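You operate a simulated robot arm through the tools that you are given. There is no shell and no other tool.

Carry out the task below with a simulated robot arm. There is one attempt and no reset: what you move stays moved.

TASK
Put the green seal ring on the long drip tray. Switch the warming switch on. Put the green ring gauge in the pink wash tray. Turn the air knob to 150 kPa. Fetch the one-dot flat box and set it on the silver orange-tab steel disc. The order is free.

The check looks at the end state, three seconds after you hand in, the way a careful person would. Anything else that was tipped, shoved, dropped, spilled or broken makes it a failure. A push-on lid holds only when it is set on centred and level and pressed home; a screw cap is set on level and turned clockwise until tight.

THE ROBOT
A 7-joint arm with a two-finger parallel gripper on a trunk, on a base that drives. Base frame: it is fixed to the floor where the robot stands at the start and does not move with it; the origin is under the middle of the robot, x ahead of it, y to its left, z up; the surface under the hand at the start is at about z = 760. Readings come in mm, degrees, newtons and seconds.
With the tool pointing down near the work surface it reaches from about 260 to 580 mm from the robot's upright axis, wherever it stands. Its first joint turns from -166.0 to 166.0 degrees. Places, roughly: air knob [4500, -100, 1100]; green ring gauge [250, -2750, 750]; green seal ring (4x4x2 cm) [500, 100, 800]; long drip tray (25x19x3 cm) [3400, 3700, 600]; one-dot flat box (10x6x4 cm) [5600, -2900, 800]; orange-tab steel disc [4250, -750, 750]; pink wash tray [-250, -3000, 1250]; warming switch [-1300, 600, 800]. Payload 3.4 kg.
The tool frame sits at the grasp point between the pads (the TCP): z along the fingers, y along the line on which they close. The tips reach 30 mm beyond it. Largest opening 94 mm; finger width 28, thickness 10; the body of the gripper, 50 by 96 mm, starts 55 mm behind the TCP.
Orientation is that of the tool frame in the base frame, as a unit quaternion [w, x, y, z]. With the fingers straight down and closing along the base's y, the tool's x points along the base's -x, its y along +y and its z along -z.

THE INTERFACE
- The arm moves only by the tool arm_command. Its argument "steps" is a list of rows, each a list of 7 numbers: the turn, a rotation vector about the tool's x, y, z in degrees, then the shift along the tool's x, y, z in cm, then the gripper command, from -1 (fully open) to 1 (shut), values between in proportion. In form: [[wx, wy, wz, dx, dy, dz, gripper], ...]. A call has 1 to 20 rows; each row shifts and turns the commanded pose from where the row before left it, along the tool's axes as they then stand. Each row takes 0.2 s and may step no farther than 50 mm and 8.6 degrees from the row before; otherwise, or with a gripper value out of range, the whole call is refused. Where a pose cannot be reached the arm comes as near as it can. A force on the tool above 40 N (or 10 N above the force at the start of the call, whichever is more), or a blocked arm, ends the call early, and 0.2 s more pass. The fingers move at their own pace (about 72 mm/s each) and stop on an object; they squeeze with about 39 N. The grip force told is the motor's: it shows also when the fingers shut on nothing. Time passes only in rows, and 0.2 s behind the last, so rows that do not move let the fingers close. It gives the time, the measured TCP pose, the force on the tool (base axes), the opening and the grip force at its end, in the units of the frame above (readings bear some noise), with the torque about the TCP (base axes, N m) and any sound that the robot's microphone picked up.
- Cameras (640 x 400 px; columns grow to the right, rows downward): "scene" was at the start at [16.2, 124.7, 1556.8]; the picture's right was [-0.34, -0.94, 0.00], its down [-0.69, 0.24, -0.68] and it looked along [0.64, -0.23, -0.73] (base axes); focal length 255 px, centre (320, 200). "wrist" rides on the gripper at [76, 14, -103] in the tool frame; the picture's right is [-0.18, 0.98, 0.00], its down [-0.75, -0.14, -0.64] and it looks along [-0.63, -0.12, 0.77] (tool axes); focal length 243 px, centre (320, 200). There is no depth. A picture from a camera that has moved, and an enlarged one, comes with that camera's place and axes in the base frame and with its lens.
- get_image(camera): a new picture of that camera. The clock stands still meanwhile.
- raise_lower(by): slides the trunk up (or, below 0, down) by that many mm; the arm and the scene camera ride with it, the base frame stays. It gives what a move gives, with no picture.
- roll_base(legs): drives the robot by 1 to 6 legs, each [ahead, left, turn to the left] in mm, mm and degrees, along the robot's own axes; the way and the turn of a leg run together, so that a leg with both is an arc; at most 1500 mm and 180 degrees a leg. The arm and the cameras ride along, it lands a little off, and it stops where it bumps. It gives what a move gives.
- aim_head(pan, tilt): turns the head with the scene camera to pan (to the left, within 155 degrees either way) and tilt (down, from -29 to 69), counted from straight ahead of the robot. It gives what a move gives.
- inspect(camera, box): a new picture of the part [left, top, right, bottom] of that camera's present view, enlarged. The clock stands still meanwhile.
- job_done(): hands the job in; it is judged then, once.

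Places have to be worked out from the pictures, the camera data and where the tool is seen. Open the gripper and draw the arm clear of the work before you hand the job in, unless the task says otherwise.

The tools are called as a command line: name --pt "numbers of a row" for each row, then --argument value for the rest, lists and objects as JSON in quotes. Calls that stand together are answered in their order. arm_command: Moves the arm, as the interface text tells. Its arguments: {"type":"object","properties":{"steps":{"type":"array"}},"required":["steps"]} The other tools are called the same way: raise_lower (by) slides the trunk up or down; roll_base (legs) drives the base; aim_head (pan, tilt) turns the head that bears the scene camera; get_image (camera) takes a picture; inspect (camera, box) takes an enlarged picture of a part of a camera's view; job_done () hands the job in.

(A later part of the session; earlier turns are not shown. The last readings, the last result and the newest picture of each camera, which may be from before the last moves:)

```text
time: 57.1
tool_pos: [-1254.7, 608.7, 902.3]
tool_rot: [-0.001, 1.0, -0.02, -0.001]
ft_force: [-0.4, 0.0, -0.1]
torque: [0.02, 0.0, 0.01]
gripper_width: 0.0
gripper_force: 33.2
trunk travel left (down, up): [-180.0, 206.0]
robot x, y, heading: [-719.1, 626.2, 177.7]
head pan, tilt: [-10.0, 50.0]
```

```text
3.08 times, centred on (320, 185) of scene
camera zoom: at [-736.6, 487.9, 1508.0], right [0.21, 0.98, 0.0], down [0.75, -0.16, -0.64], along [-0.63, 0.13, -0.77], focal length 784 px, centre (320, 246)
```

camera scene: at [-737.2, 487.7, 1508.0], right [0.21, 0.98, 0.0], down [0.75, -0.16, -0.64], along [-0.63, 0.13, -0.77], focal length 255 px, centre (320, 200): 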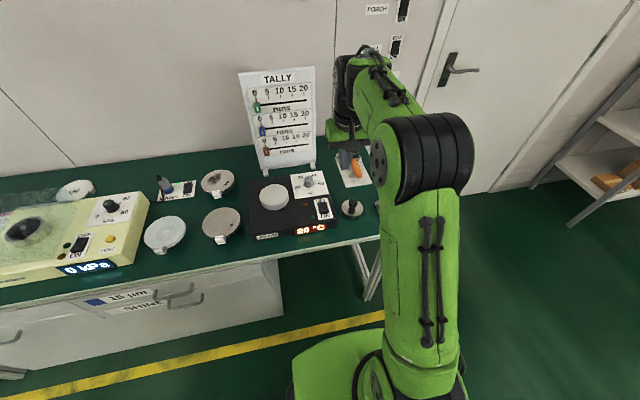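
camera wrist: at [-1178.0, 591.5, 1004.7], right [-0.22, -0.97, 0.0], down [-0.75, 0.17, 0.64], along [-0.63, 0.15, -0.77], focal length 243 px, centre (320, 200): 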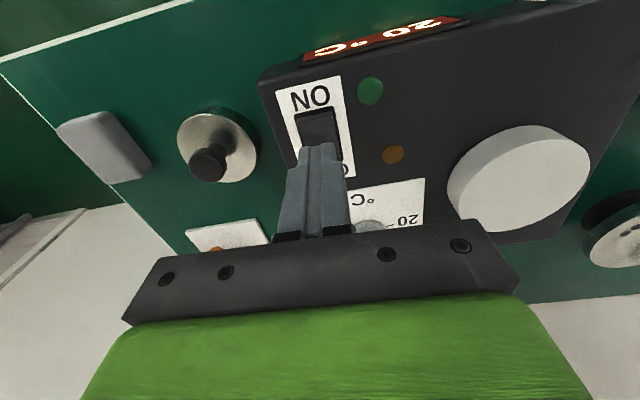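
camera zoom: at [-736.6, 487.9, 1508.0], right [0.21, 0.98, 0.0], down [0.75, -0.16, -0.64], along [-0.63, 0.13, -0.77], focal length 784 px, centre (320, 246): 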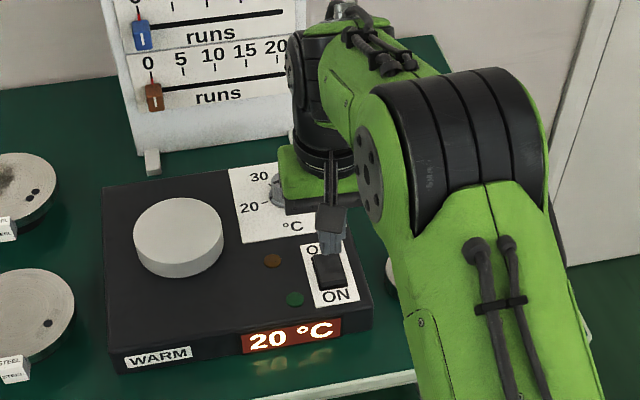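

Refined ON end at (-1245, 611). I nudge the tool there, descend, then press down in small steps watching the force.

arm_command --pt "0 0 0 0.75 -0.2 1.5 1" --pt "0 0 0 0 0 1.5 1" --pt "0 0 0 0 0 1.3 1" --pt "0 0 0 0 0 0.3 1" --pt "0 0 0 0 0 0.3 1" --pt "0 0 0 0 0 0.3 1" --pt "0 0 0 0 0 0.3 1" --pt "0 0 0 0 0 0.3 1" --pt "0 0 0 0 0 0.3 1" --pt "0 0 0 0 0 0.3 1"

get_image --camera "wrist"

```text
time: 59.0
tool_pos: [-1247.3, 612.5, 850.4]
tool_rot: [0.0, 1.0, -0.019, -0.007]
ft_force: [8.7, -0.3, 20.0]
torque: [0.01, 0.04, 0.0]
gripper_width: 0.0
gripper_force: 33.1
trunk travel left (down, up): [-180.0, 206.0]
robot x, y, heading: [-718.1, 624.0, 177.9]
head pan, tilt: [-10.0, 50.0]
stopped in row 9: the force on the tool passed its limit at 44 N (the readings are from after the stop); the commanded pose is now the measured one
```

```text
taken
camera wrist: at [-1169.7, 595.1, 951.5], right [-0.22, -0.97, 0.0], down [-0.74, 0.17, 0.65], along [-0.64, 0.14, -0.76], focal length 243 px, centre (320, 200)
```

wrist: 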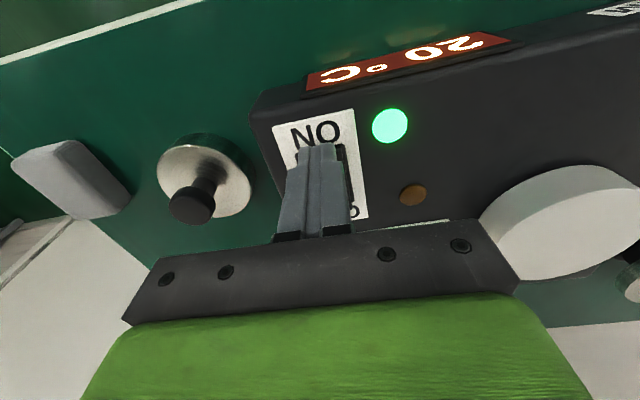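

The green lamp lit, so the rocker flipped to ON. I lift straight up and check that it stays lit.

arm_command --pt "0 0 0 0 0 -1 1" --pt "0 0 0 0 0 -4 1" --pt "0 0 0 0 0 -4 1" --pt "0 0 0 0 0 -4 1" --pt "0 0 0 0 0 -4 1" --pt "0 0 0 0 0 -4 1"

get_image --camera "wrist"

inspect --camera "scene" --box '[240, 120, 400, 250]'

```text
time: 60.4
tool_pos: [-1246.0, 612.0, 1057.8]
tool_rot: [-0.001, 1.0, -0.02, -0.005]
ft_force: [0.9, 0.1, 0.7]
torque: [0.03, 0.0, -0.02]
gripper_width: 0.0
gripper_force: 33.3
trunk travel left (down, up): [-180.0, 206.0]
robot x, y, heading: [-718.3, 624.6, 178.1]
head pan, tilt: [-10.0, 50.0]
```

```text
taken
camera wrist: at [-1168.8, 595.4, 1159.2], right [-0.22, -0.97, 0.0], down [-0.74, 0.17, 0.65], along [-0.63, 0.14, -0.76], focal length 243 px, centre (320, 200)
```

wrist: 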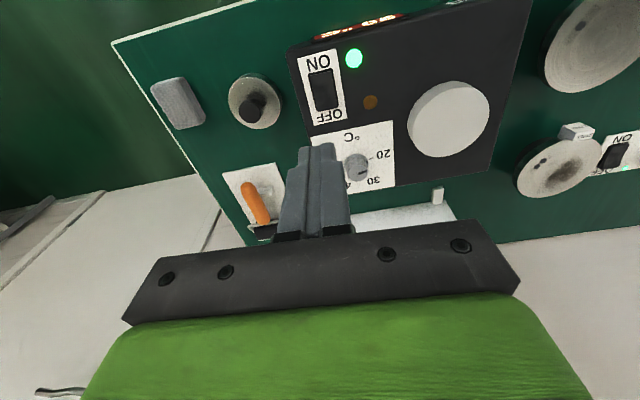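

```text
3.08 times, centred on (320, 185) of scene
camera zoom: at [-736.7, 487.7, 1508.0], right [0.21, 0.98, 0.0], down [0.75, -0.16, -0.64], along [-0.63, 0.13, -0.77], focal length 784 px, centre (320, 246)
```

zoom: 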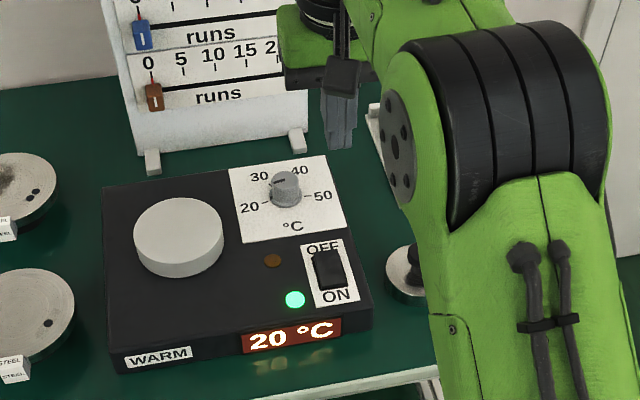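

Switch is ON and the plate undisturbed. I draw the arm in 80 mm, back away, turn to face the first bench again and drive to where the ring is in reach left of the post.

arm_command --pt "0 0 0 4 0 0 0" --pt "0 0 0 4 0 0 -1" --pt "0 0 0 0 0 0 -1"

roll_base --legs '[[-500, 0, 0], [0, 0, 91], [0, 0, 91], [0, -350, 0], [150, 0, 0]]'

aim_head --pan -10 --tilt 50

get_image --camera "scene"

get_image --camera "wrist"

```text
time: 61.2
tool_pos: [-1167.7, 609.1, 1056.0]
tool_rot: [-0.002, 1.0, -0.02, -0.005]
ft_force: [0.3, -0.3, -0.1]
torque: [0.02, -0.03, 0.0]
gripper_width: 94.2
gripper_force: 0.1
trunk travel left (down, up): [-180.0, 206.0]
robot x, y, heading: [-715.7, 623.6, 177.6]
head pan, tilt: [-10.0, 50.0]
```

```text
time: 74.7
tool_pos: [390.9, 316.0, 1056.5]
tool_rot: [0.004, -0.011, 1.0, -0.001]
ft_force: [1.0, -0.5, -0.7]
torque: [0.0, 0.04, 0.01]
gripper_width: 94.0
gripper_force: 0.0
trunk travel left (down, up): [-180.0, 206.0]
robot x, y, heading: [-56.1, 271.4, 1.5]
head pan, tilt: [-10.0, 50.0]
```

```text
time: 75.3
tool_pos: [389.7, 316.6, 1056.4]
tool_rot: [0.006, -0.011, 1.0, -0.002]
ft_force: [-0.2, 0.3, -0.7]
torque: [0.01, 0.01, 0.01]
gripper_width: 94.2
gripper_force: 0.0
trunk travel left (down, up): [-180.0, 206.0]
robot x, y, heading: [-56.0, 272.6, 1.7]
head pan, tilt: [-10.0, 50.0]
```

```text
taken
camera scene: at [-44.4, 410.2, 1508.0], right [-0.15, -0.99, 0.0], down [-0.76, 0.11, -0.64], along [0.64, -0.1, -0.77], focal length 255 px, centre (320, 200)
```

scene: 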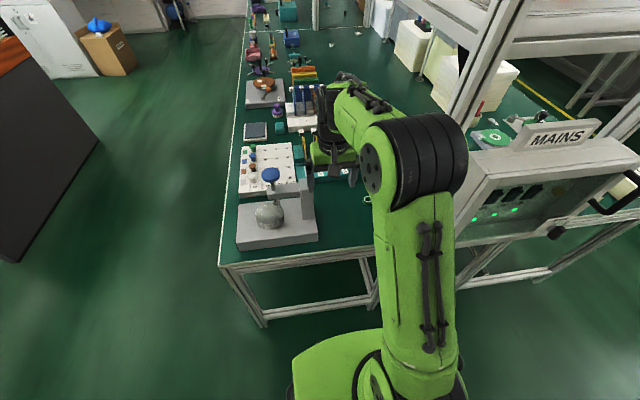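

```text
taken
camera wrist: at [313.8, 328.6, 1158.0], right [0.16, 0.99, 0.0], down [0.75, -0.12, 0.65], along [0.64, -0.11, -0.76], focal length 243 px, centre (320, 200)
```

wrist: 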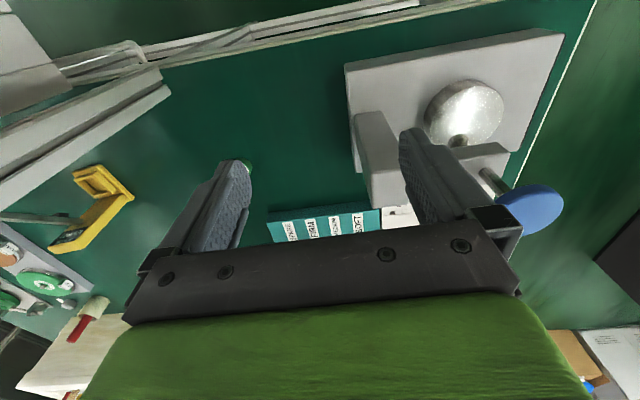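

The robot is at (-56, 272); the forearm to the ring would pass close to the post, so I shift another 70 mm left and 95 mm forward before reaching.

roll_base --legs '[[0, 70, -1.6], [92, 0, 0]]'

get_image --camera "scene"

```text
time: 77.1
tool_pos: [483.3, 372.1, 1055.5]
tool_rot: [0.005, 0.003, 1.0, -0.001]
ft_force: [1.2, 0.0, 0.2]
torque: [0.0, 0.02, 0.01]
gripper_width: 94.1
gripper_force: 0.1
trunk travel left (down, up): [-180.0, 206.0]
robot x, y, heading: [34.5, 341.3, -0.0]
head pan, tilt: [-10.0, 50.0]
```

```text
taken
camera scene: at [51.8, 479.9, 1508.0], right [-0.18, -0.98, 0.0], down [-0.76, 0.13, -0.64], along [0.63, -0.11, -0.77], focal length 255 px, centre (320, 200)
```

scene: 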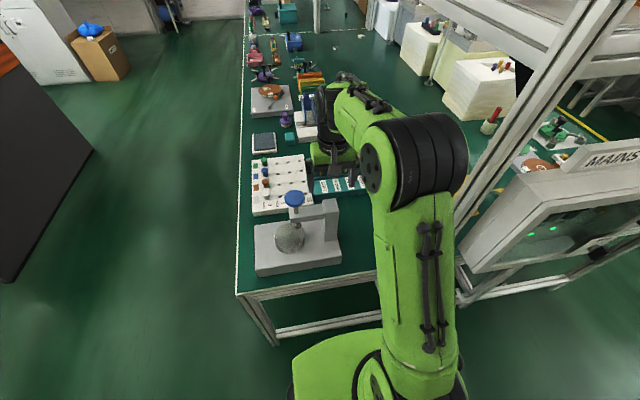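

The robot is at (34, 341) with the post well to the right. I swing the hand over toward the ring, turning it with the arm and coming down to z ≈ 965.

arm_command --pt "0 0 3.7 -0.9 -3.87 1.5 -1" --pt "0 0 3.7 -1.15 -3.8 1.5 -1" --pt "0 0 3.7 -1.39 -3.72 1.5 -1" --pt "0 0 3.7 -1.63 -3.62 1.5 -1" --pt "0 0 3.7 -1.86 -3.51 1.5 -1" --pt "0 0 3.7 -2.08 -3.38 1.5 -1" --pt "0 0 0 0 0 0 -1"

get_image --camera "wrist"

get_image --camera "scene"

```text
time: 78.7
tool_pos: [534.7, 143.6, 968.9]
tool_rot: [0.006, 0.196, 0.981, 0.001]
ft_force: [-0.1, 0.7, 0.3]
torque: [0.01, 0.01, 0.01]
gripper_width: 94.1
gripper_force: 0.0
trunk travel left (down, up): [-180.0, 206.0]
robot x, y, heading: [31.2, 340.2, 0.1]
head pan, tilt: [-10.0, 50.0]
```

```text
taken
camera wrist: at [469.6, 185.2, 1069.0], right [0.55, 0.84, 0.0], down [0.63, -0.42, 0.65], along [0.54, -0.35, -0.76], focal length 243 px, centre (320, 200)
```

wrist: 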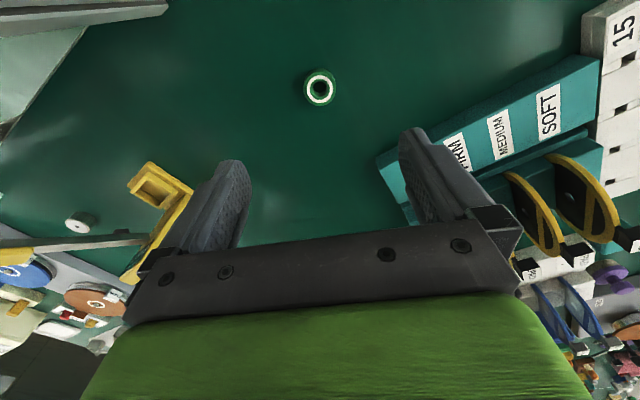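

```text
taken
camera scene: at [49.5, 480.6, 1508.0], right [-0.18, -0.98, 0.0], down [-0.75, 0.13, -0.64], along [0.63, -0.11, -0.77], focal length 255 px, centre (320, 200)
```

scene: 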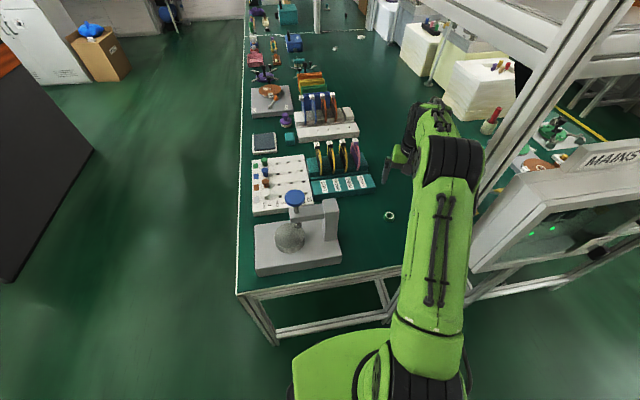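

The ring is at (537, 141), nearly under the open hand. I correct by 3 mm and descend in stages to TCP z ≈ 796 (tips ~766).

arm_command --pt "0 0 0 -0.3 -0.1 4.5 -1" --pt "0 0 0 0 0 4.5 -1" --pt "0 0 0 0 0 4.0 -1" --pt "0 0 0 0 0 2.5 -1" --pt "0 0 0 0 0 1.0 -1" --pt "0 0 0 0 0 0.8 -1" --pt "0 0 0 0 0 0 -1"

get_image --camera "wrist"

```text
time: 80.3
tool_pos: [540.4, 138.5, 792.5]
tool_rot: [0.006, 0.197, 0.98, 0.001]
ft_force: [0.2, 0.2, -0.3]
torque: [-0.03, -0.01, -0.01]
gripper_width: 94.2
gripper_force: 0.1
trunk travel left (down, up): [-180.0, 206.0]
robot x, y, heading: [28.1, 339.3, 0.1]
head pan, tilt: [-10.0, 50.0]
```

```text
taken
camera wrist: at [475.5, 181.6, 894.9], right [0.55, 0.84, 0.0], down [0.64, -0.42, 0.65], along [0.55, -0.35, -0.76], focal length 243 px, centre (320, 200)
```

wrist: 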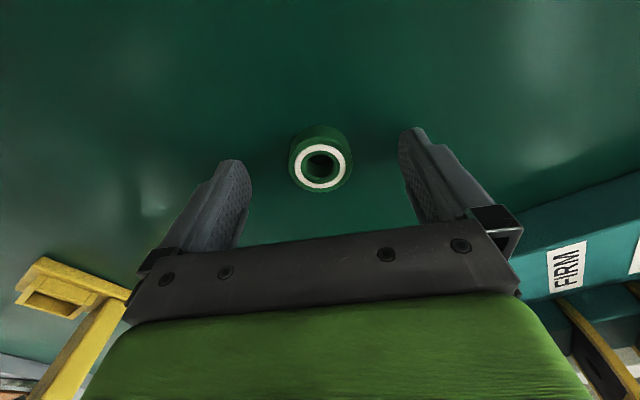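

The ring is centred between the fingers. I close on it.

arm_command --pt "0 0 0 0.3 0 0 0.2" --pt "0 0 0 0 0 0 1" --pt "0 0 0 0 0 0 1" --pt "0 0 0 0 0 0 1" --pt "0 0 0 0 0 0 1"

get_image --camera "wrist"

```text
time: 81.5
tool_pos: [537.7, 140.5, 792.6]
tool_rot: [0.006, 0.197, 0.98, 0.001]
ft_force: [0.4, 0.3, 0.6]
torque: [0.01, -0.03, 0.0]
gripper_width: 36.0
gripper_force: 39.0
trunk travel left (down, up): [-180.0, 206.0]
robot x, y, heading: [33.4, 343.8, 0.2]
head pan, tilt: [-10.0, 50.0]
```

```text
taken
camera wrist: at [472.3, 182.6, 894.9], right [0.55, 0.84, 0.0], down [0.64, -0.42, 0.65], along [0.55, -0.35, -0.76], focal length 243 px, centre (320, 200)
```

wrist: 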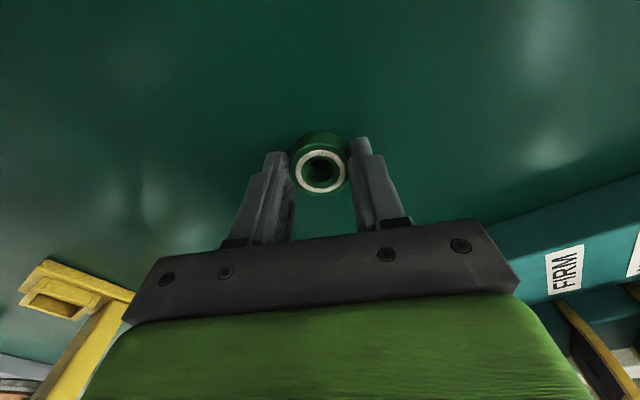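

Gripped at 36 mm. I lift straight up and swing the hand back along the same path to the left.

arm_command --pt "0 0 0 0 0 -2 1" --pt "0 0 0 0 0 -4 1" --pt "0 0 0 0 0 -4.5 1" --pt "0 0 0 0 0 -4.5 1" --pt "0 0 0 0 0 -3 1" --pt "0 0 -3.7 2.08 3.38 -1.5 1" --pt "0 0 -3.7 1.86 3.51 -1.5 1" --pt "0 0 -3.7 1.63 3.62 -1.5 1" --pt "0 0 -3.7 1.39 3.72 -1.5 1" --pt "0 0 -3.7 1.15 3.8 -1.5 1" --pt "0 0 -3.7 2.0 3.87 -1.5 1" --pt "0 0 0 2 0 0 1"

get_image --camera "wrist"

aim_head --pan 45 --tilt 15

get_image --camera "scene"

```text
time: 84.1
tool_pos: [464.0, 377.7, 1064.1]
tool_rot: [0.006, 0.004, 1.0, 0.0]
ft_force: [0.1, 0.4, 0.5]
torque: [-0.04, -0.01, -0.01]
gripper_width: 36.1
gripper_force: 39.0
trunk travel left (down, up): [-180.0, 206.0]
robot x, y, heading: [31.7, 340.8, -0.1]
head pan, tilt: [-10.0, 50.0]
```

```text
taken
camera wrist: at [387.9, 392.4, 1165.7], right [0.19, 0.98, 0.0], down [0.75, -0.15, 0.65], along [0.64, -0.12, -0.76], focal length 243 px, centre (320, 200)
```

wrist: 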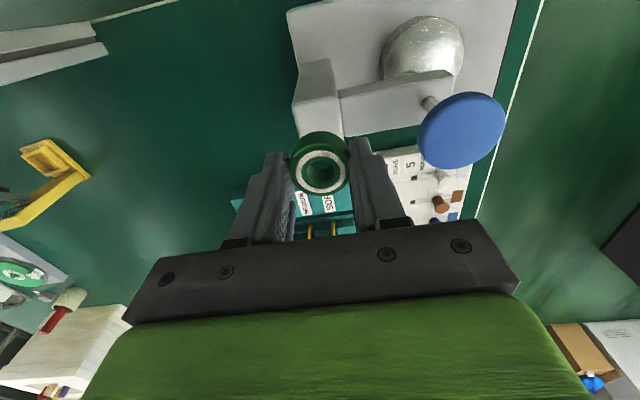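

```text
time: 85.3
tool_pos: [464.3, 377.4, 1063.9]
tool_rot: [0.005, 0.003, 1.0, -0.001]
ft_force: [0.1, -0.5, 0.4]
torque: [0.0, 0.0, 0.0]
gripper_width: 36.4
gripper_force: 39.2
trunk travel left (down, up): [-180.0, 206.0]
robot x, y, heading: [30.9, 342.6, -0.4]
head pan, tilt: [45.0, 15.0]
```

```text
taken
camera scene: at [40.3, 559.4, 1561.7], right [0.7, -0.71, 0.0], down [-0.18, -0.18, -0.97], along [0.69, 0.68, -0.26], focal length 255 px, centre (320, 200)
```

scene: 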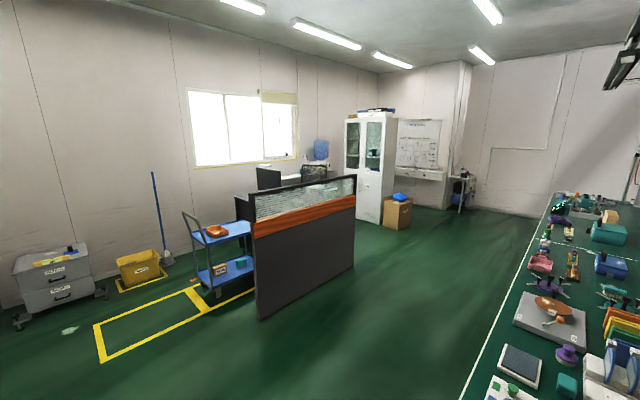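

The ring is held. The tray at about (3400, 3700) must be behind the partition (x 1000–2200, y ≈ 2180), so I back off, go left to the aisle at y ≈ 1400 and drive down it to look.

roll_base --legs '[[-300, 0, 0], [0, 1060, 0], [1450, 0, 0], [1450, 0, 0]]'

aim_head --pan 60 --tilt 25

get_image --camera "scene"

aim_head --pan 0 --tilt 20

get_image --camera "scene"

```text
time: 106.2
tool_pos: [3066.6, 1536.2, 1064.2]
tool_rot: [0.005, -0.022, 1.0, -0.001]
ft_force: [-1.1, 0.9, -0.4]
torque: [0.0, 0.0, 0.0]
gripper_width: 36.0
gripper_force: 38.6
trunk travel left (down, up): [-180.0, 206.0]
robot x, y, heading: [2634.6, 1478.6, 2.8]
head pan, tilt: [45.0, 15.0]
```

```text
time: 106.9
tool_pos: [3066.0, 1535.7, 1063.7]
tool_rot: [0.005, -0.022, 1.0, -0.001]
ft_force: [-0.1, -0.1, 0.0]
torque: [-0.02, -0.02, -0.02]
gripper_width: 36.0
gripper_force: 38.9
trunk travel left (down, up): [-180.0, 206.0]
robot x, y, heading: [2636.8, 1473.3, 2.8]
head pan, tilt: [60.0, 25.0]
```

```text
taken
camera scene: at [2612.2, 1707.4, 1545.5], right [0.89, -0.46, 0.0], down [-0.19, -0.38, -0.91], along [0.41, 0.81, -0.42], focal length 255 px, centre (320, 200)
```

scene: 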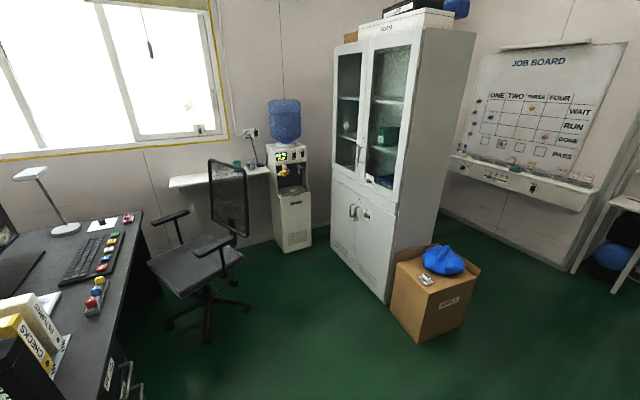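

```text
time: 108.2
tool_pos: [3065.9, 1535.1, 1063.6]
tool_rot: [0.005, -0.022, 1.0, 0.0]
ft_force: [0.4, 0.0, -0.2]
torque: [0.02, -0.02, -0.03]
gripper_width: 35.9
gripper_force: 38.3
trunk travel left (down, up): [-180.0, 206.0]
robot x, y, heading: [2637.9, 1478.2, 2.6]
head pan, tilt: [0.0, 20.0]
```

```text
taken
camera scene: at [2663.0, 1630.1, 1553.6], right [0.05, -1.0, 0.0], down [-0.34, -0.02, -0.94], along [0.94, 0.05, -0.34], focal length 255 px, centre (320, 200)
```

scene: 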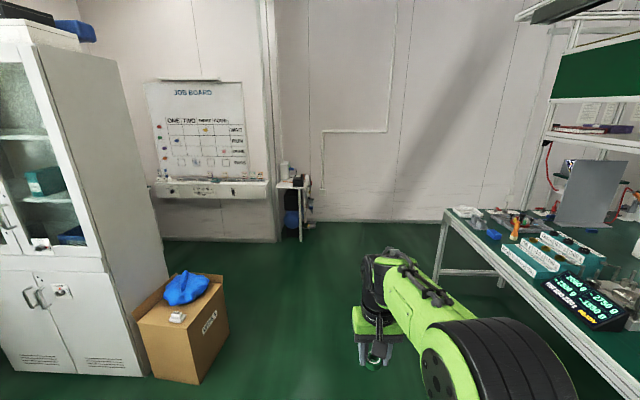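

The expected tray position projects onto the water cooler at about pixel (296, 195). I zoom in there.

aim_head --pan 60 --tilt 25

inspect --camera "scene" --box '[220, 90, 380, 270]'

inspect --camera "scene" --box '[130, 140, 350, 360]'

```text
time: 109.5
tool_pos: [3066.1, 1535.1, 1063.3]
tool_rot: [0.006, -0.021, 1.0, -0.001]
ft_force: [0.7, -0.7, -0.3]
torque: [-0.01, 0.01, 0.0]
gripper_width: 36.2
gripper_force: 38.9
trunk travel left (down, up): [-180.0, 206.0]
robot x, y, heading: [2636.3, 1478.9, 2.9]
head pan, tilt: [60.0, 25.0]
```

```text
2.22 times, centred on (300, 180) of scene
camera zoom: at [2612.2, 1707.4, 1545.5], right [0.89, -0.46, 0.0], down [-0.19, -0.38, -0.91], along [0.41, 0.81, -0.42], focal length 566 px, centre (364, 244)
```

zoom: 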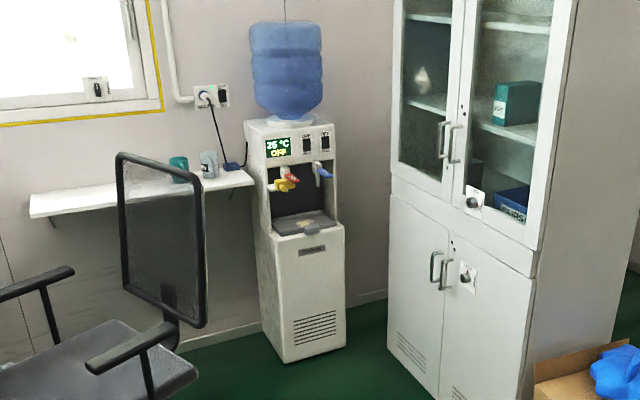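

```text
1.82 times, centred on (240, 250) of scene
camera zoom: at [2612.2, 1707.4, 1545.5], right [0.89, -0.46, 0.0], down [-0.19, -0.38, -0.91], along [0.41, 0.81, -0.42], focal length 463 px, centre (466, 109)
```

zoom: 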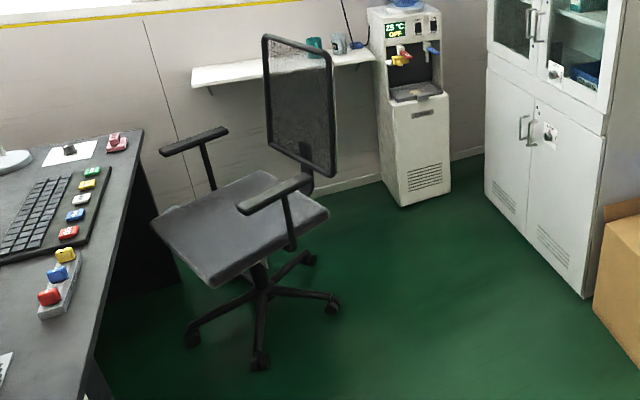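

The "long drip tray" is the water cooler's tray (front face y ≈ 3720, x ≈ 3225–3534), inside a recess with taps above. I turn to face +y, shift right to line up between the chair and cabinet, and approach for a close look.

roll_base --legs '[[0, 0, 87.2], [0, -710, 0], [1000, 0, 0]]'

aim_head --pan 0 --tilt 35

get_image --camera "scene"

get_image --camera "wrist"

```text
time: 121.9
tool_pos: [3291.0, 2922.9, 1063.4]
tool_rot: [0.004, -0.705, 0.709, 0.003]
ft_force: [-1.0, 0.3, 0.0]
torque: [0.01, 0.02, -0.01]
gripper_width: 36.0
gripper_force: 39.0
trunk travel left (down, up): [-180.0, 206.0]
robot x, y, heading: [3329.5, 2490.1, 89.8]
head pan, tilt: [60.0, 25.0]
```

```text
time: 123.2
tool_pos: [3290.5, 2922.1, 1063.6]
tool_rot: [0.004, -0.705, 0.709, 0.002]
ft_force: [-0.1, 1.0, -0.9]
torque: [-0.01, 0.0, -0.02]
gripper_width: 36.0
gripper_force: 39.2
trunk travel left (down, up): [-180.0, 206.0]
robot x, y, heading: [3328.9, 2489.7, 89.8]
head pan, tilt: [0.0, 35.0]
```

```text
taken
camera scene: at [3176.6, 2517.9, 1529.7], right [1.0, 0.0, 0.0], down [0.0, -0.57, -0.82], along [0.0, 0.82, -0.57], focal length 255 px, centre (320, 200)
```

scene: 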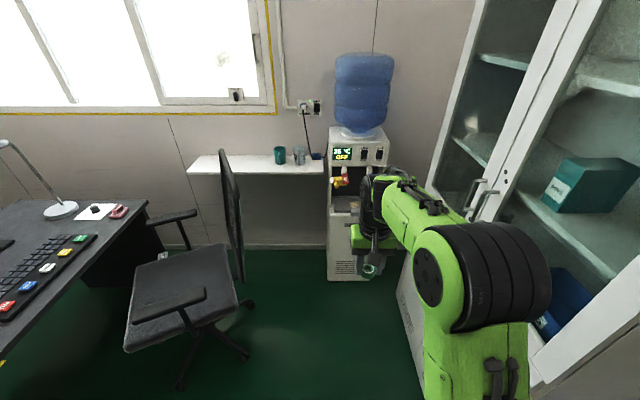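

```text
taken
camera wrist: at [3276.9, 2845.0, 1165.4], right [-0.98, 0.19, 0.0], down [0.14, 0.75, 0.65], along [0.12, 0.64, -0.76], focal length 243 px, centre (320, 200)
```

wrist: 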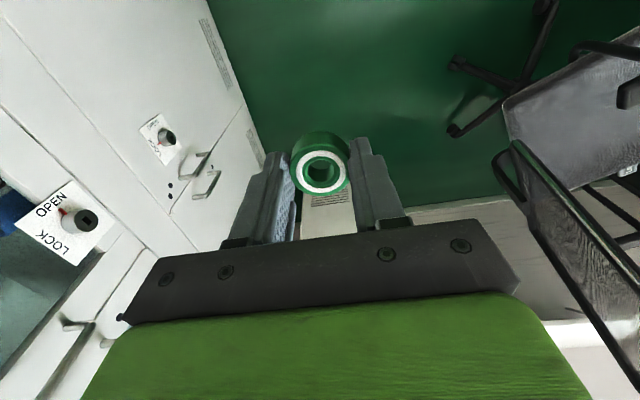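

The path is clear; the hand hides the tray. I lower the trunk and pitch the hand forward ~51°, so the wrist camera looks level into the cooler recess.

raise_lower --by -170

arm_command --pt "0 -8.5 0 -2.2 0 0 1" --pt "0 -8.5 0 -2.2 0 0 1" --pt "0 -8.5 0 -2.2 0 0 1" --pt "0 -8.5 0 -2.2 0 0 1" --pt "0 -8.5 0 -2.2 0 0 1" --pt "0 -8.5 0 -2.2 0 0 1"

get_image --camera "wrist"

get_image --camera "scene"

```text
time: 125.1
tool_pos: [3291.7, 2922.8, 893.3]
tool_rot: [0.005, -0.705, 0.709, 0.003]
ft_force: [0.1, 0.3, -0.9]
torque: [0.0, -0.01, 0.02]
gripper_width: 36.4
gripper_force: 38.9
trunk travel left (down, up): [-10.0, 376.0]
robot x, y, heading: [3329.7, 2490.5, 90.0]
head pan, tilt: [0.0, 35.0]
```

```text
time: 126.5
tool_pos: [3290.9, 3041.2, 941.8]
tool_rot: [0.309, -0.635, 0.638, 0.307]
ft_force: [0.4, -0.4, 0.0]
torque: [-0.01, 0.01, 0.01]
gripper_width: 36.3
gripper_force: 39.0
trunk travel left (down, up): [-10.0, 376.0]
robot x, y, heading: [3326.7, 2492.3, 89.9]
head pan, tilt: [0.0, 35.0]
```

```text
taken
camera wrist: at [3276.7, 2913.5, 945.5], right [-0.98, 0.12, 0.14], down [0.14, -0.04, 0.99], along [0.12, 0.99, 0.02], focal length 243 px, centre (320, 200)
```

wrist: 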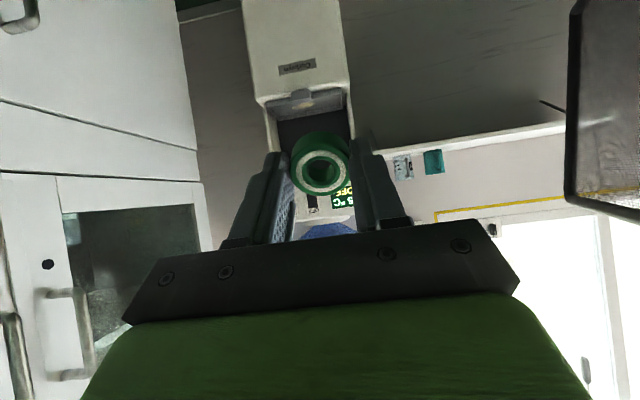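

```text
taken
camera scene: at [3176.7, 2517.9, 1359.4], right [1.0, 0.0, 0.0], down [0.0, -0.57, -0.82], along [0.0, 0.82, -0.57], focal length 255 px, centre (320, 200)
```

scene: 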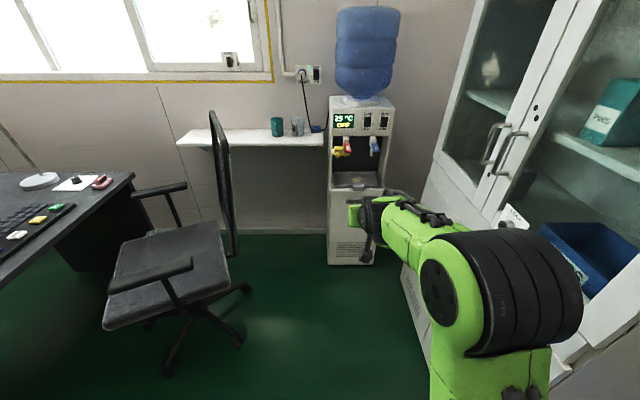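

inspect --camera "scene" --box '[310, 85, 410, 205]'

inspect --camera "wrist" --box '[230, 50, 390, 250]'

```text
3.33 times, centred on (360, 145) of scene
camera zoom: at [3176.7, 2517.9, 1359.4], right [1.0, 0.0, 0.0], down [0.0, -0.57, -0.82], along [0.0, 0.82, -0.57], focal length 849 px, centre (187, 383)
```

zoom: 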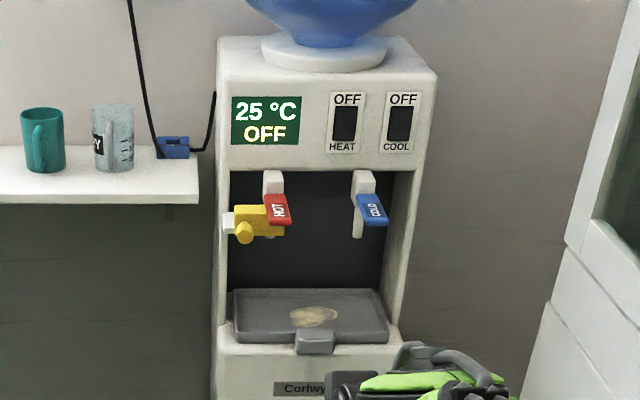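

```text
2.00 times, centred on (310, 150) of wrist
camera zoom: at [3276.7, 2913.5, 945.5], right [-0.98, 0.12, 0.14], down [0.14, -0.04, 0.99], along [0.12, 0.99, 0.02], focal length 485 px, centre (340, 300)
```

zoom: 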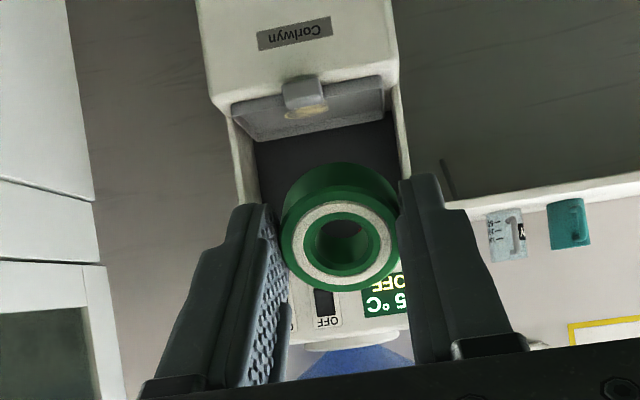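

The tray's front tab triangulates to (3388, 3719, 606), the tray spanning x 3257–3515 and reaching back to y ≈ 3886, with taps only above z ≈ 770. I lower the hand to TCP z ≈ 680 with a 44 mm shift right, in free space.

arm_command --pt "0 0 0 3.39 -0.73 2.75 1" --pt "0 0 0 3.39 -0.73 2.75 1" --pt "0 0 0 3.39 -0.73 2.75 1" --pt "0 0 0 3.39 -0.73 2.75 1" --pt "0 0 0 3.39 -0.73 2.75 1" --pt "0 0 0 3.39 -0.73 2.75 1" --pt "0 0 0 0 0 0 1"

roll_base --legs '[[0, -50, 0], [550, 0, 0]]'

get_image --camera "wrist"

get_image --camera "scene"

```text
time: 128.1
tool_pos: [3334.4, 3042.6, 679.7]
tool_rot: [0.309, -0.635, 0.638, 0.307]
ft_force: [-0.2, -0.5, 0.0]
torque: [-0.02, 0.03, 0.02]
gripper_width: 36.3
gripper_force: 39.0
trunk travel left (down, up): [-10.0, 376.0]
robot x, y, heading: [3330.9, 2488.8, 89.8]
head pan, tilt: [0.0, 35.0]
```

```text
time: 131.8
tool_pos: [3377.8, 3595.9, 679.3]
tool_rot: [-0.307, 0.638, -0.635, -0.309]
ft_force: [0.3, -1.1, -0.8]
torque: [0.0, -0.04, 0.01]
gripper_width: 36.2
gripper_force: 39.0
trunk travel left (down, up): [-10.0, 376.0]
robot x, y, heading: [3379.7, 3039.1, 90.6]
head pan, tilt: [0.0, 35.0]
```

```text
taken
camera wrist: at [3365.2, 3467.9, 683.1], right [-0.98, 0.11, 0.14], down [0.14, -0.03, 0.99], along [0.11, 0.99, 0.02], focal length 243 px, centre (320, 200)
```

wrist: 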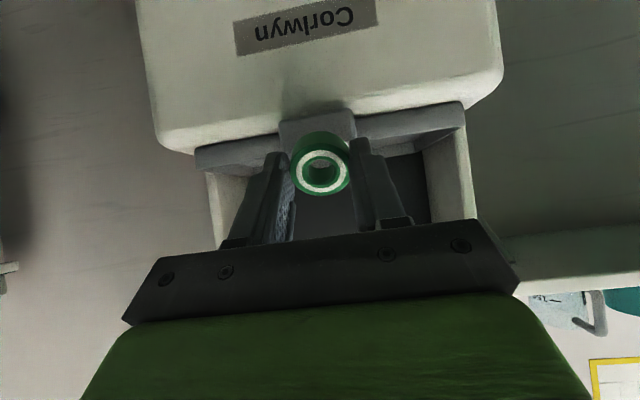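

```text
taken
camera scene: at [3225.6, 3069.6, 1359.4], right [1.0, 0.01, 0.0], down [0.01, -0.57, -0.82], along [-0.01, 0.82, -0.57], focal length 255 px, centre (320, 200)
```

scene: 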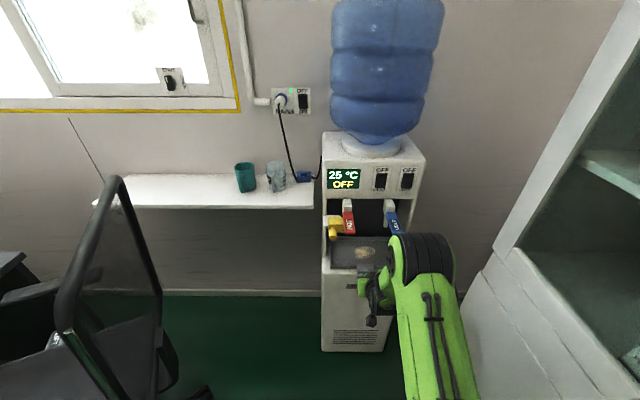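

The hand is lined up with the tray, and the ring's underside (~644) is above the rim (~611). I drive the last stretch in two short legs.

roll_base --legs '[[100, 0, 0], [90, 0, 0]]'

get_image --camera "wrist"

inspect --camera "scene" --box '[300, 120, 500, 300]'

```text
time: 132.9
tool_pos: [3376.5, 3665.0, 678.4]
tool_rot: [-0.304, 0.64, -0.637, -0.304]
ft_force: [-0.3, -14.2, 14.1]
torque: [-0.23, -0.06, -0.11]
gripper_width: 36.6
gripper_force: 39.1
trunk travel left (down, up): [-10.0, 376.0]
robot x, y, heading: [3376.8, 3117.1, 90.5]
head pan, tilt: [0.0, 35.0]
stopped in leg 1: the force on the tool passed its limit at 115 N (the readings are from after the stop); the commanded pose is now the measured one
```

```text
taken
camera wrist: at [3364.0, 3536.3, 684.4], right [-0.98, 0.11, 0.14], down [0.14, -0.02, 0.99], along [0.11, 0.99, 0.0], focal length 243 px, centre (320, 200)
```

wrist: 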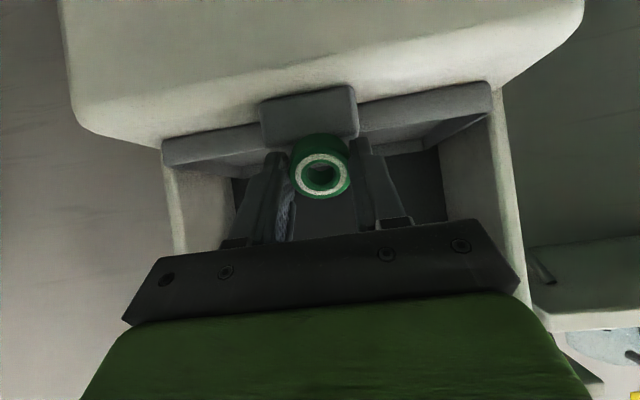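

```text
2.22 times, centred on (400, 210) of scene
camera zoom: at [3224.8, 3141.1, 1359.5], right [1.0, 0.01, 0.0], down [0.01, -0.57, -0.82], along [-0.01, 0.82, -0.57], focal length 566 px, centre (142, 178)
```

zoom: 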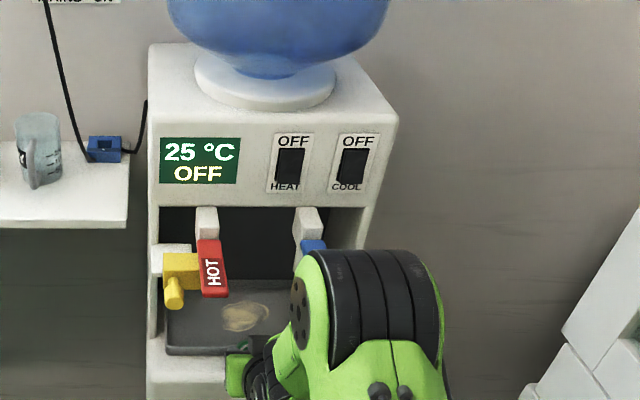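

The tip of the ring/fingers met the tray's front tab, whose top I now recompute at z ≈ 640–650, higher than I took it. I back off along the tool, rise 40 mm, and check whether the tray moved.

arm_command --pt "0 0 0 0 0 -1.5 1" --pt "0 0 0 0 0 -1.5 1" --pt "0 0 0 -1.55 0 -1.26 1" --pt "0 0 0 -1.55 0 -1.26 1" --pt "0 0 0 0 0 0 1"

get_image --camera "wrist"

inspect --camera "wrist" --box '[150, 50, 510, 250]'

inspect --camera "scene" --box '[300, 140, 460, 280]'

```text
time: 134.1
tool_pos: [3376.9, 3643.0, 737.1]
tool_rot: [-0.302, 0.642, -0.637, -0.303]
ft_force: [0.4, -0.3, 0.2]
torque: [0.02, 0.0, 0.01]
gripper_width: 36.6
gripper_force: 38.6
trunk travel left (down, up): [-10.0, 376.0]
robot x, y, heading: [3376.1, 3118.3, 90.2]
head pan, tilt: [0.0, 35.0]
```

```text
taken
camera wrist: at [3363.8, 3515.5, 742.5], right [-0.98, 0.11, 0.14], down [0.14, -0.02, 0.99], along [0.11, 0.99, 0.0], focal length 243 px, centre (320, 200)
```

wrist: 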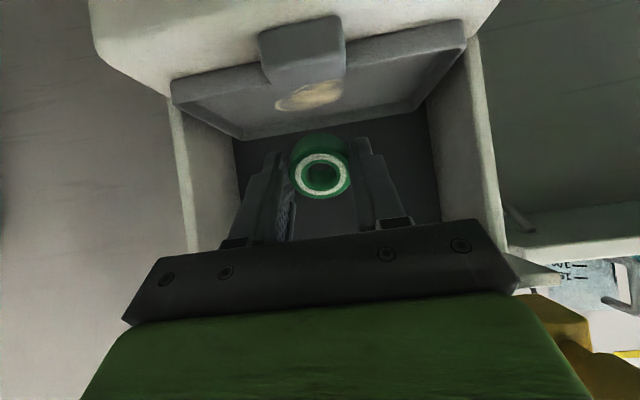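

```text
1.78 times, centred on (330, 150) of wrist
camera zoom: at [3363.8, 3515.5, 742.5], right [-0.98, 0.11, 0.14], down [0.14, -0.02, 0.99], along [0.11, 0.99, 0.0], focal length 431 px, centre (302, 289)
```

zoom: 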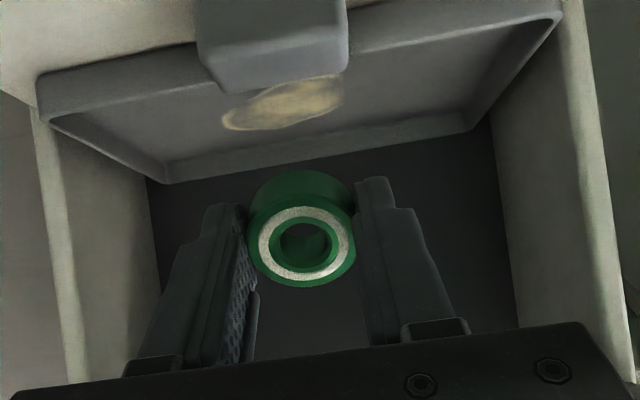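

```text
2.86 times, centred on (380, 210) of scene
camera zoom: at [3224.9, 3144.4, 1359.4], right [1.0, 0.01, 0.0], down [0.01, -0.57, -0.82], along [-0.01, 0.82, -0.57], focal length 728 px, centre (149, 171)
```

zoom: 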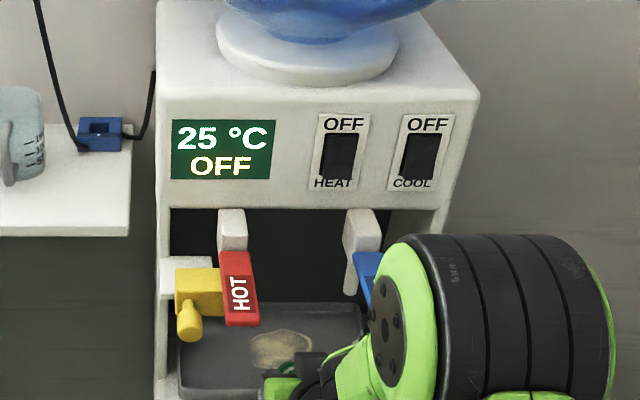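

The tray looks unmoved in its recess. Tap levers stick out to y ≈ 3605 at z ≥ 836, so I tilt the hand a bit flatter (59°) to stay under them, go to TCP z ≈ 697 (ring clearing the tab) and advance 80 mm.

arm_command --pt "0 -8.3 0 0 0 0 1" --pt "0 0 0 1.72 -0.3 1.03 1" --pt "0 0 0 1.72 0 1.03 1" --pt "0 0 0 0 0 0 1"

roll_base --legs '[[80, 0, 0]]'

get_image --camera "wrist"

inspect --camera "scene" --box '[300, 120, 500, 300]'

```text
time: 135.1
tool_pos: [3380.6, 3642.9, 697.5]
tool_rot: [-0.347, 0.617, -0.614, -0.348]
ft_force: [1.2, 0.1, -0.4]
torque: [-0.02, 0.0, 0.01]
gripper_width: 36.4
gripper_force: 38.7
trunk travel left (down, up): [-10.0, 376.0]
robot x, y, heading: [3376.3, 3120.2, 90.8]
head pan, tilt: [0.0, 35.0]
```

```text
time: 136.2
tool_pos: [3379.0, 3723.5, 696.7]
tool_rot: [-0.346, 0.618, -0.613, -0.349]
ft_force: [-0.7, 0.2, -0.6]
torque: [0.0, 0.02, 0.0]
gripper_width: 36.2
gripper_force: 38.8
trunk travel left (down, up): [-10.0, 376.0]
robot x, y, heading: [3375.3, 3199.5, 90.6]
head pan, tilt: [0.0, 35.0]
```

```text
taken
camera wrist: at [3366.5, 3596.1, 684.1], right [-0.98, 0.09, 0.16], down [0.14, -0.16, 0.98], along [0.11, 0.98, 0.14], focal length 243 px, centre (320, 200)
```

wrist: 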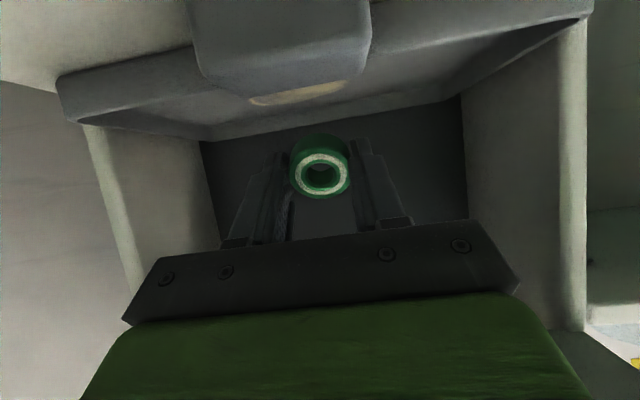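

```text
2.22 times, centred on (400, 210) of scene
camera zoom: at [3224.0, 3225.8, 1359.4], right [1.0, 0.01, 0.0], down [0.01, -0.57, -0.82], along [-0.01, 0.82, -0.57], focal length 566 px, centre (142, 178)
```

zoom: 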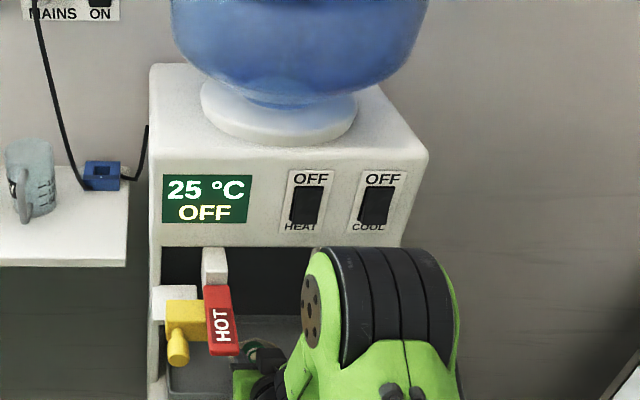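

No contact so far; ring is above the tray rim. I extend 42 mm inward with the arm and then lower in 6 mm steps until the ring touches.

arm_command --pt "0 0 0 -1.08 0 1.8 1" --pt "0 0 0 -1.08 0 1.8 1" --pt "0 0 0 0 0 0 1"

arm_command --pt "0 0 0 0.514 0 0.309 1" --pt "0 0 0 0.514 0 0.309 1" --pt "0 0 0 0.514 0 0.309 1" --pt "0 0 0 0.514 0 0.309 1" --pt "0 0 0 0.514 0 0.309 1" --pt "0 0 0 0 0 0 1"

get_image --camera "wrist"

```text
time: 137.0
tool_pos: [3377.6, 3764.6, 694.8]
tool_rot: [-0.346, 0.618, -0.614, -0.348]
ft_force: [0.8, 0.6, -0.2]
torque: [-0.01, -0.04, 0.02]
gripper_width: 36.4
gripper_force: 38.5
trunk travel left (down, up): [-10.0, 376.0]
robot x, y, heading: [3377.5, 3196.8, 90.6]
head pan, tilt: [0.0, 35.0]
```

```text
time: 138.4
tool_pos: [3378.8, 3764.3, 667.3]
tool_rot: [-0.347, 0.618, -0.614, -0.349]
ft_force: [0.8, 0.3, -1.1]
torque: [-0.02, 0.01, 0.02]
gripper_width: 36.4
gripper_force: 39.3
trunk travel left (down, up): [-10.0, 376.0]
robot x, y, heading: [3375.3, 3197.2, 90.5]
head pan, tilt: [0.0, 35.0]
```

```text
taken
camera wrist: at [3366.1, 3637.3, 654.2], right [-0.98, 0.09, 0.16], down [0.14, -0.16, 0.98], along [0.11, 0.98, 0.14], focal length 243 px, centre (320, 200)
```

wrist: 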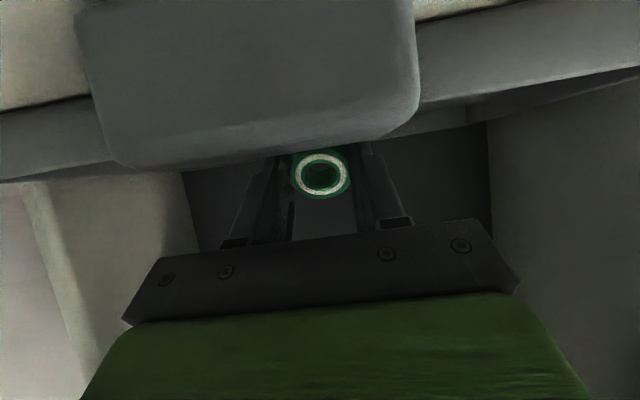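

Ring underside is about 633; the tab top (~651) stays just below the hand. I continue in 4 mm steps watching for contact.

arm_command --pt "0 0 0 0.343 0 0.206 1" --pt "0 0 0 0.343 0 0.206 1" --pt "0 0 0 0.343 0 0.206 1" --pt "0 0 0 0 0 0 1"

get_image --camera "wrist"

inspect --camera "scene" --box '[330, 180, 450, 300]'

```text
time: 139.4
tool_pos: [3378.5, 3765.0, 654.4]
tool_rot: [-0.348, 0.617, -0.613, -0.349]
ft_force: [1.0, 1.1, 5.5]
torque: [0.11, -0.01, 0.0]
gripper_width: 36.5
gripper_force: 38.8
trunk travel left (down, up): [-10.0, 376.0]
robot x, y, heading: [3375.2, 3197.8, 90.4]
head pan, tilt: [0.0, 35.0]
```

```text
taken
camera wrist: at [3366.5, 3638.0, 642.0], right [-0.98, 0.09, 0.16], down [0.14, -0.16, 0.98], along [0.11, 0.98, 0.15], focal length 243 px, centre (320, 200)
```

wrist: 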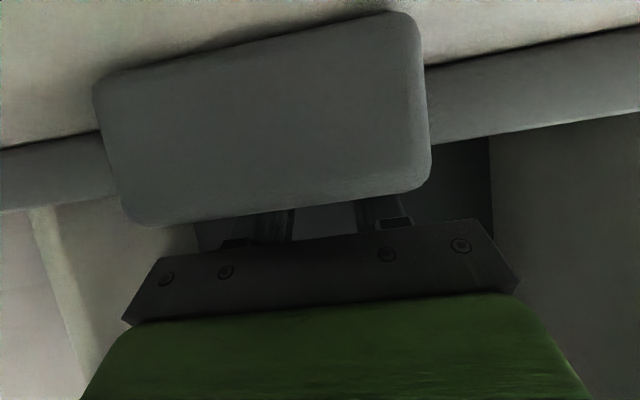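

```text
3.33 times, centred on (390, 240) of scene
camera zoom: at [3224.1, 3224.5, 1359.5], right [1.0, 0.01, 0.0], down [0.01, -0.57, -0.82], along [-0.01, 0.82, -0.57], focal length 849 px, centre (87, 67)
```

zoom: 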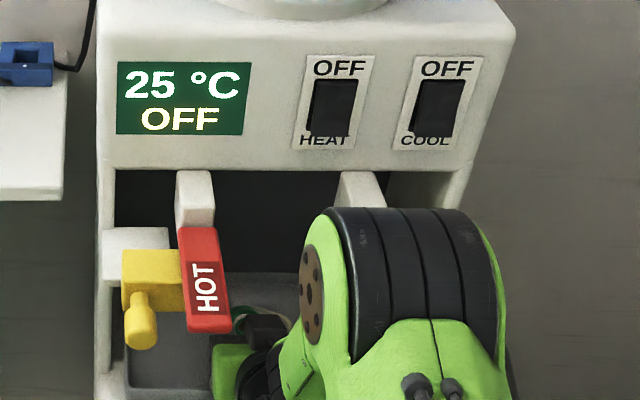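

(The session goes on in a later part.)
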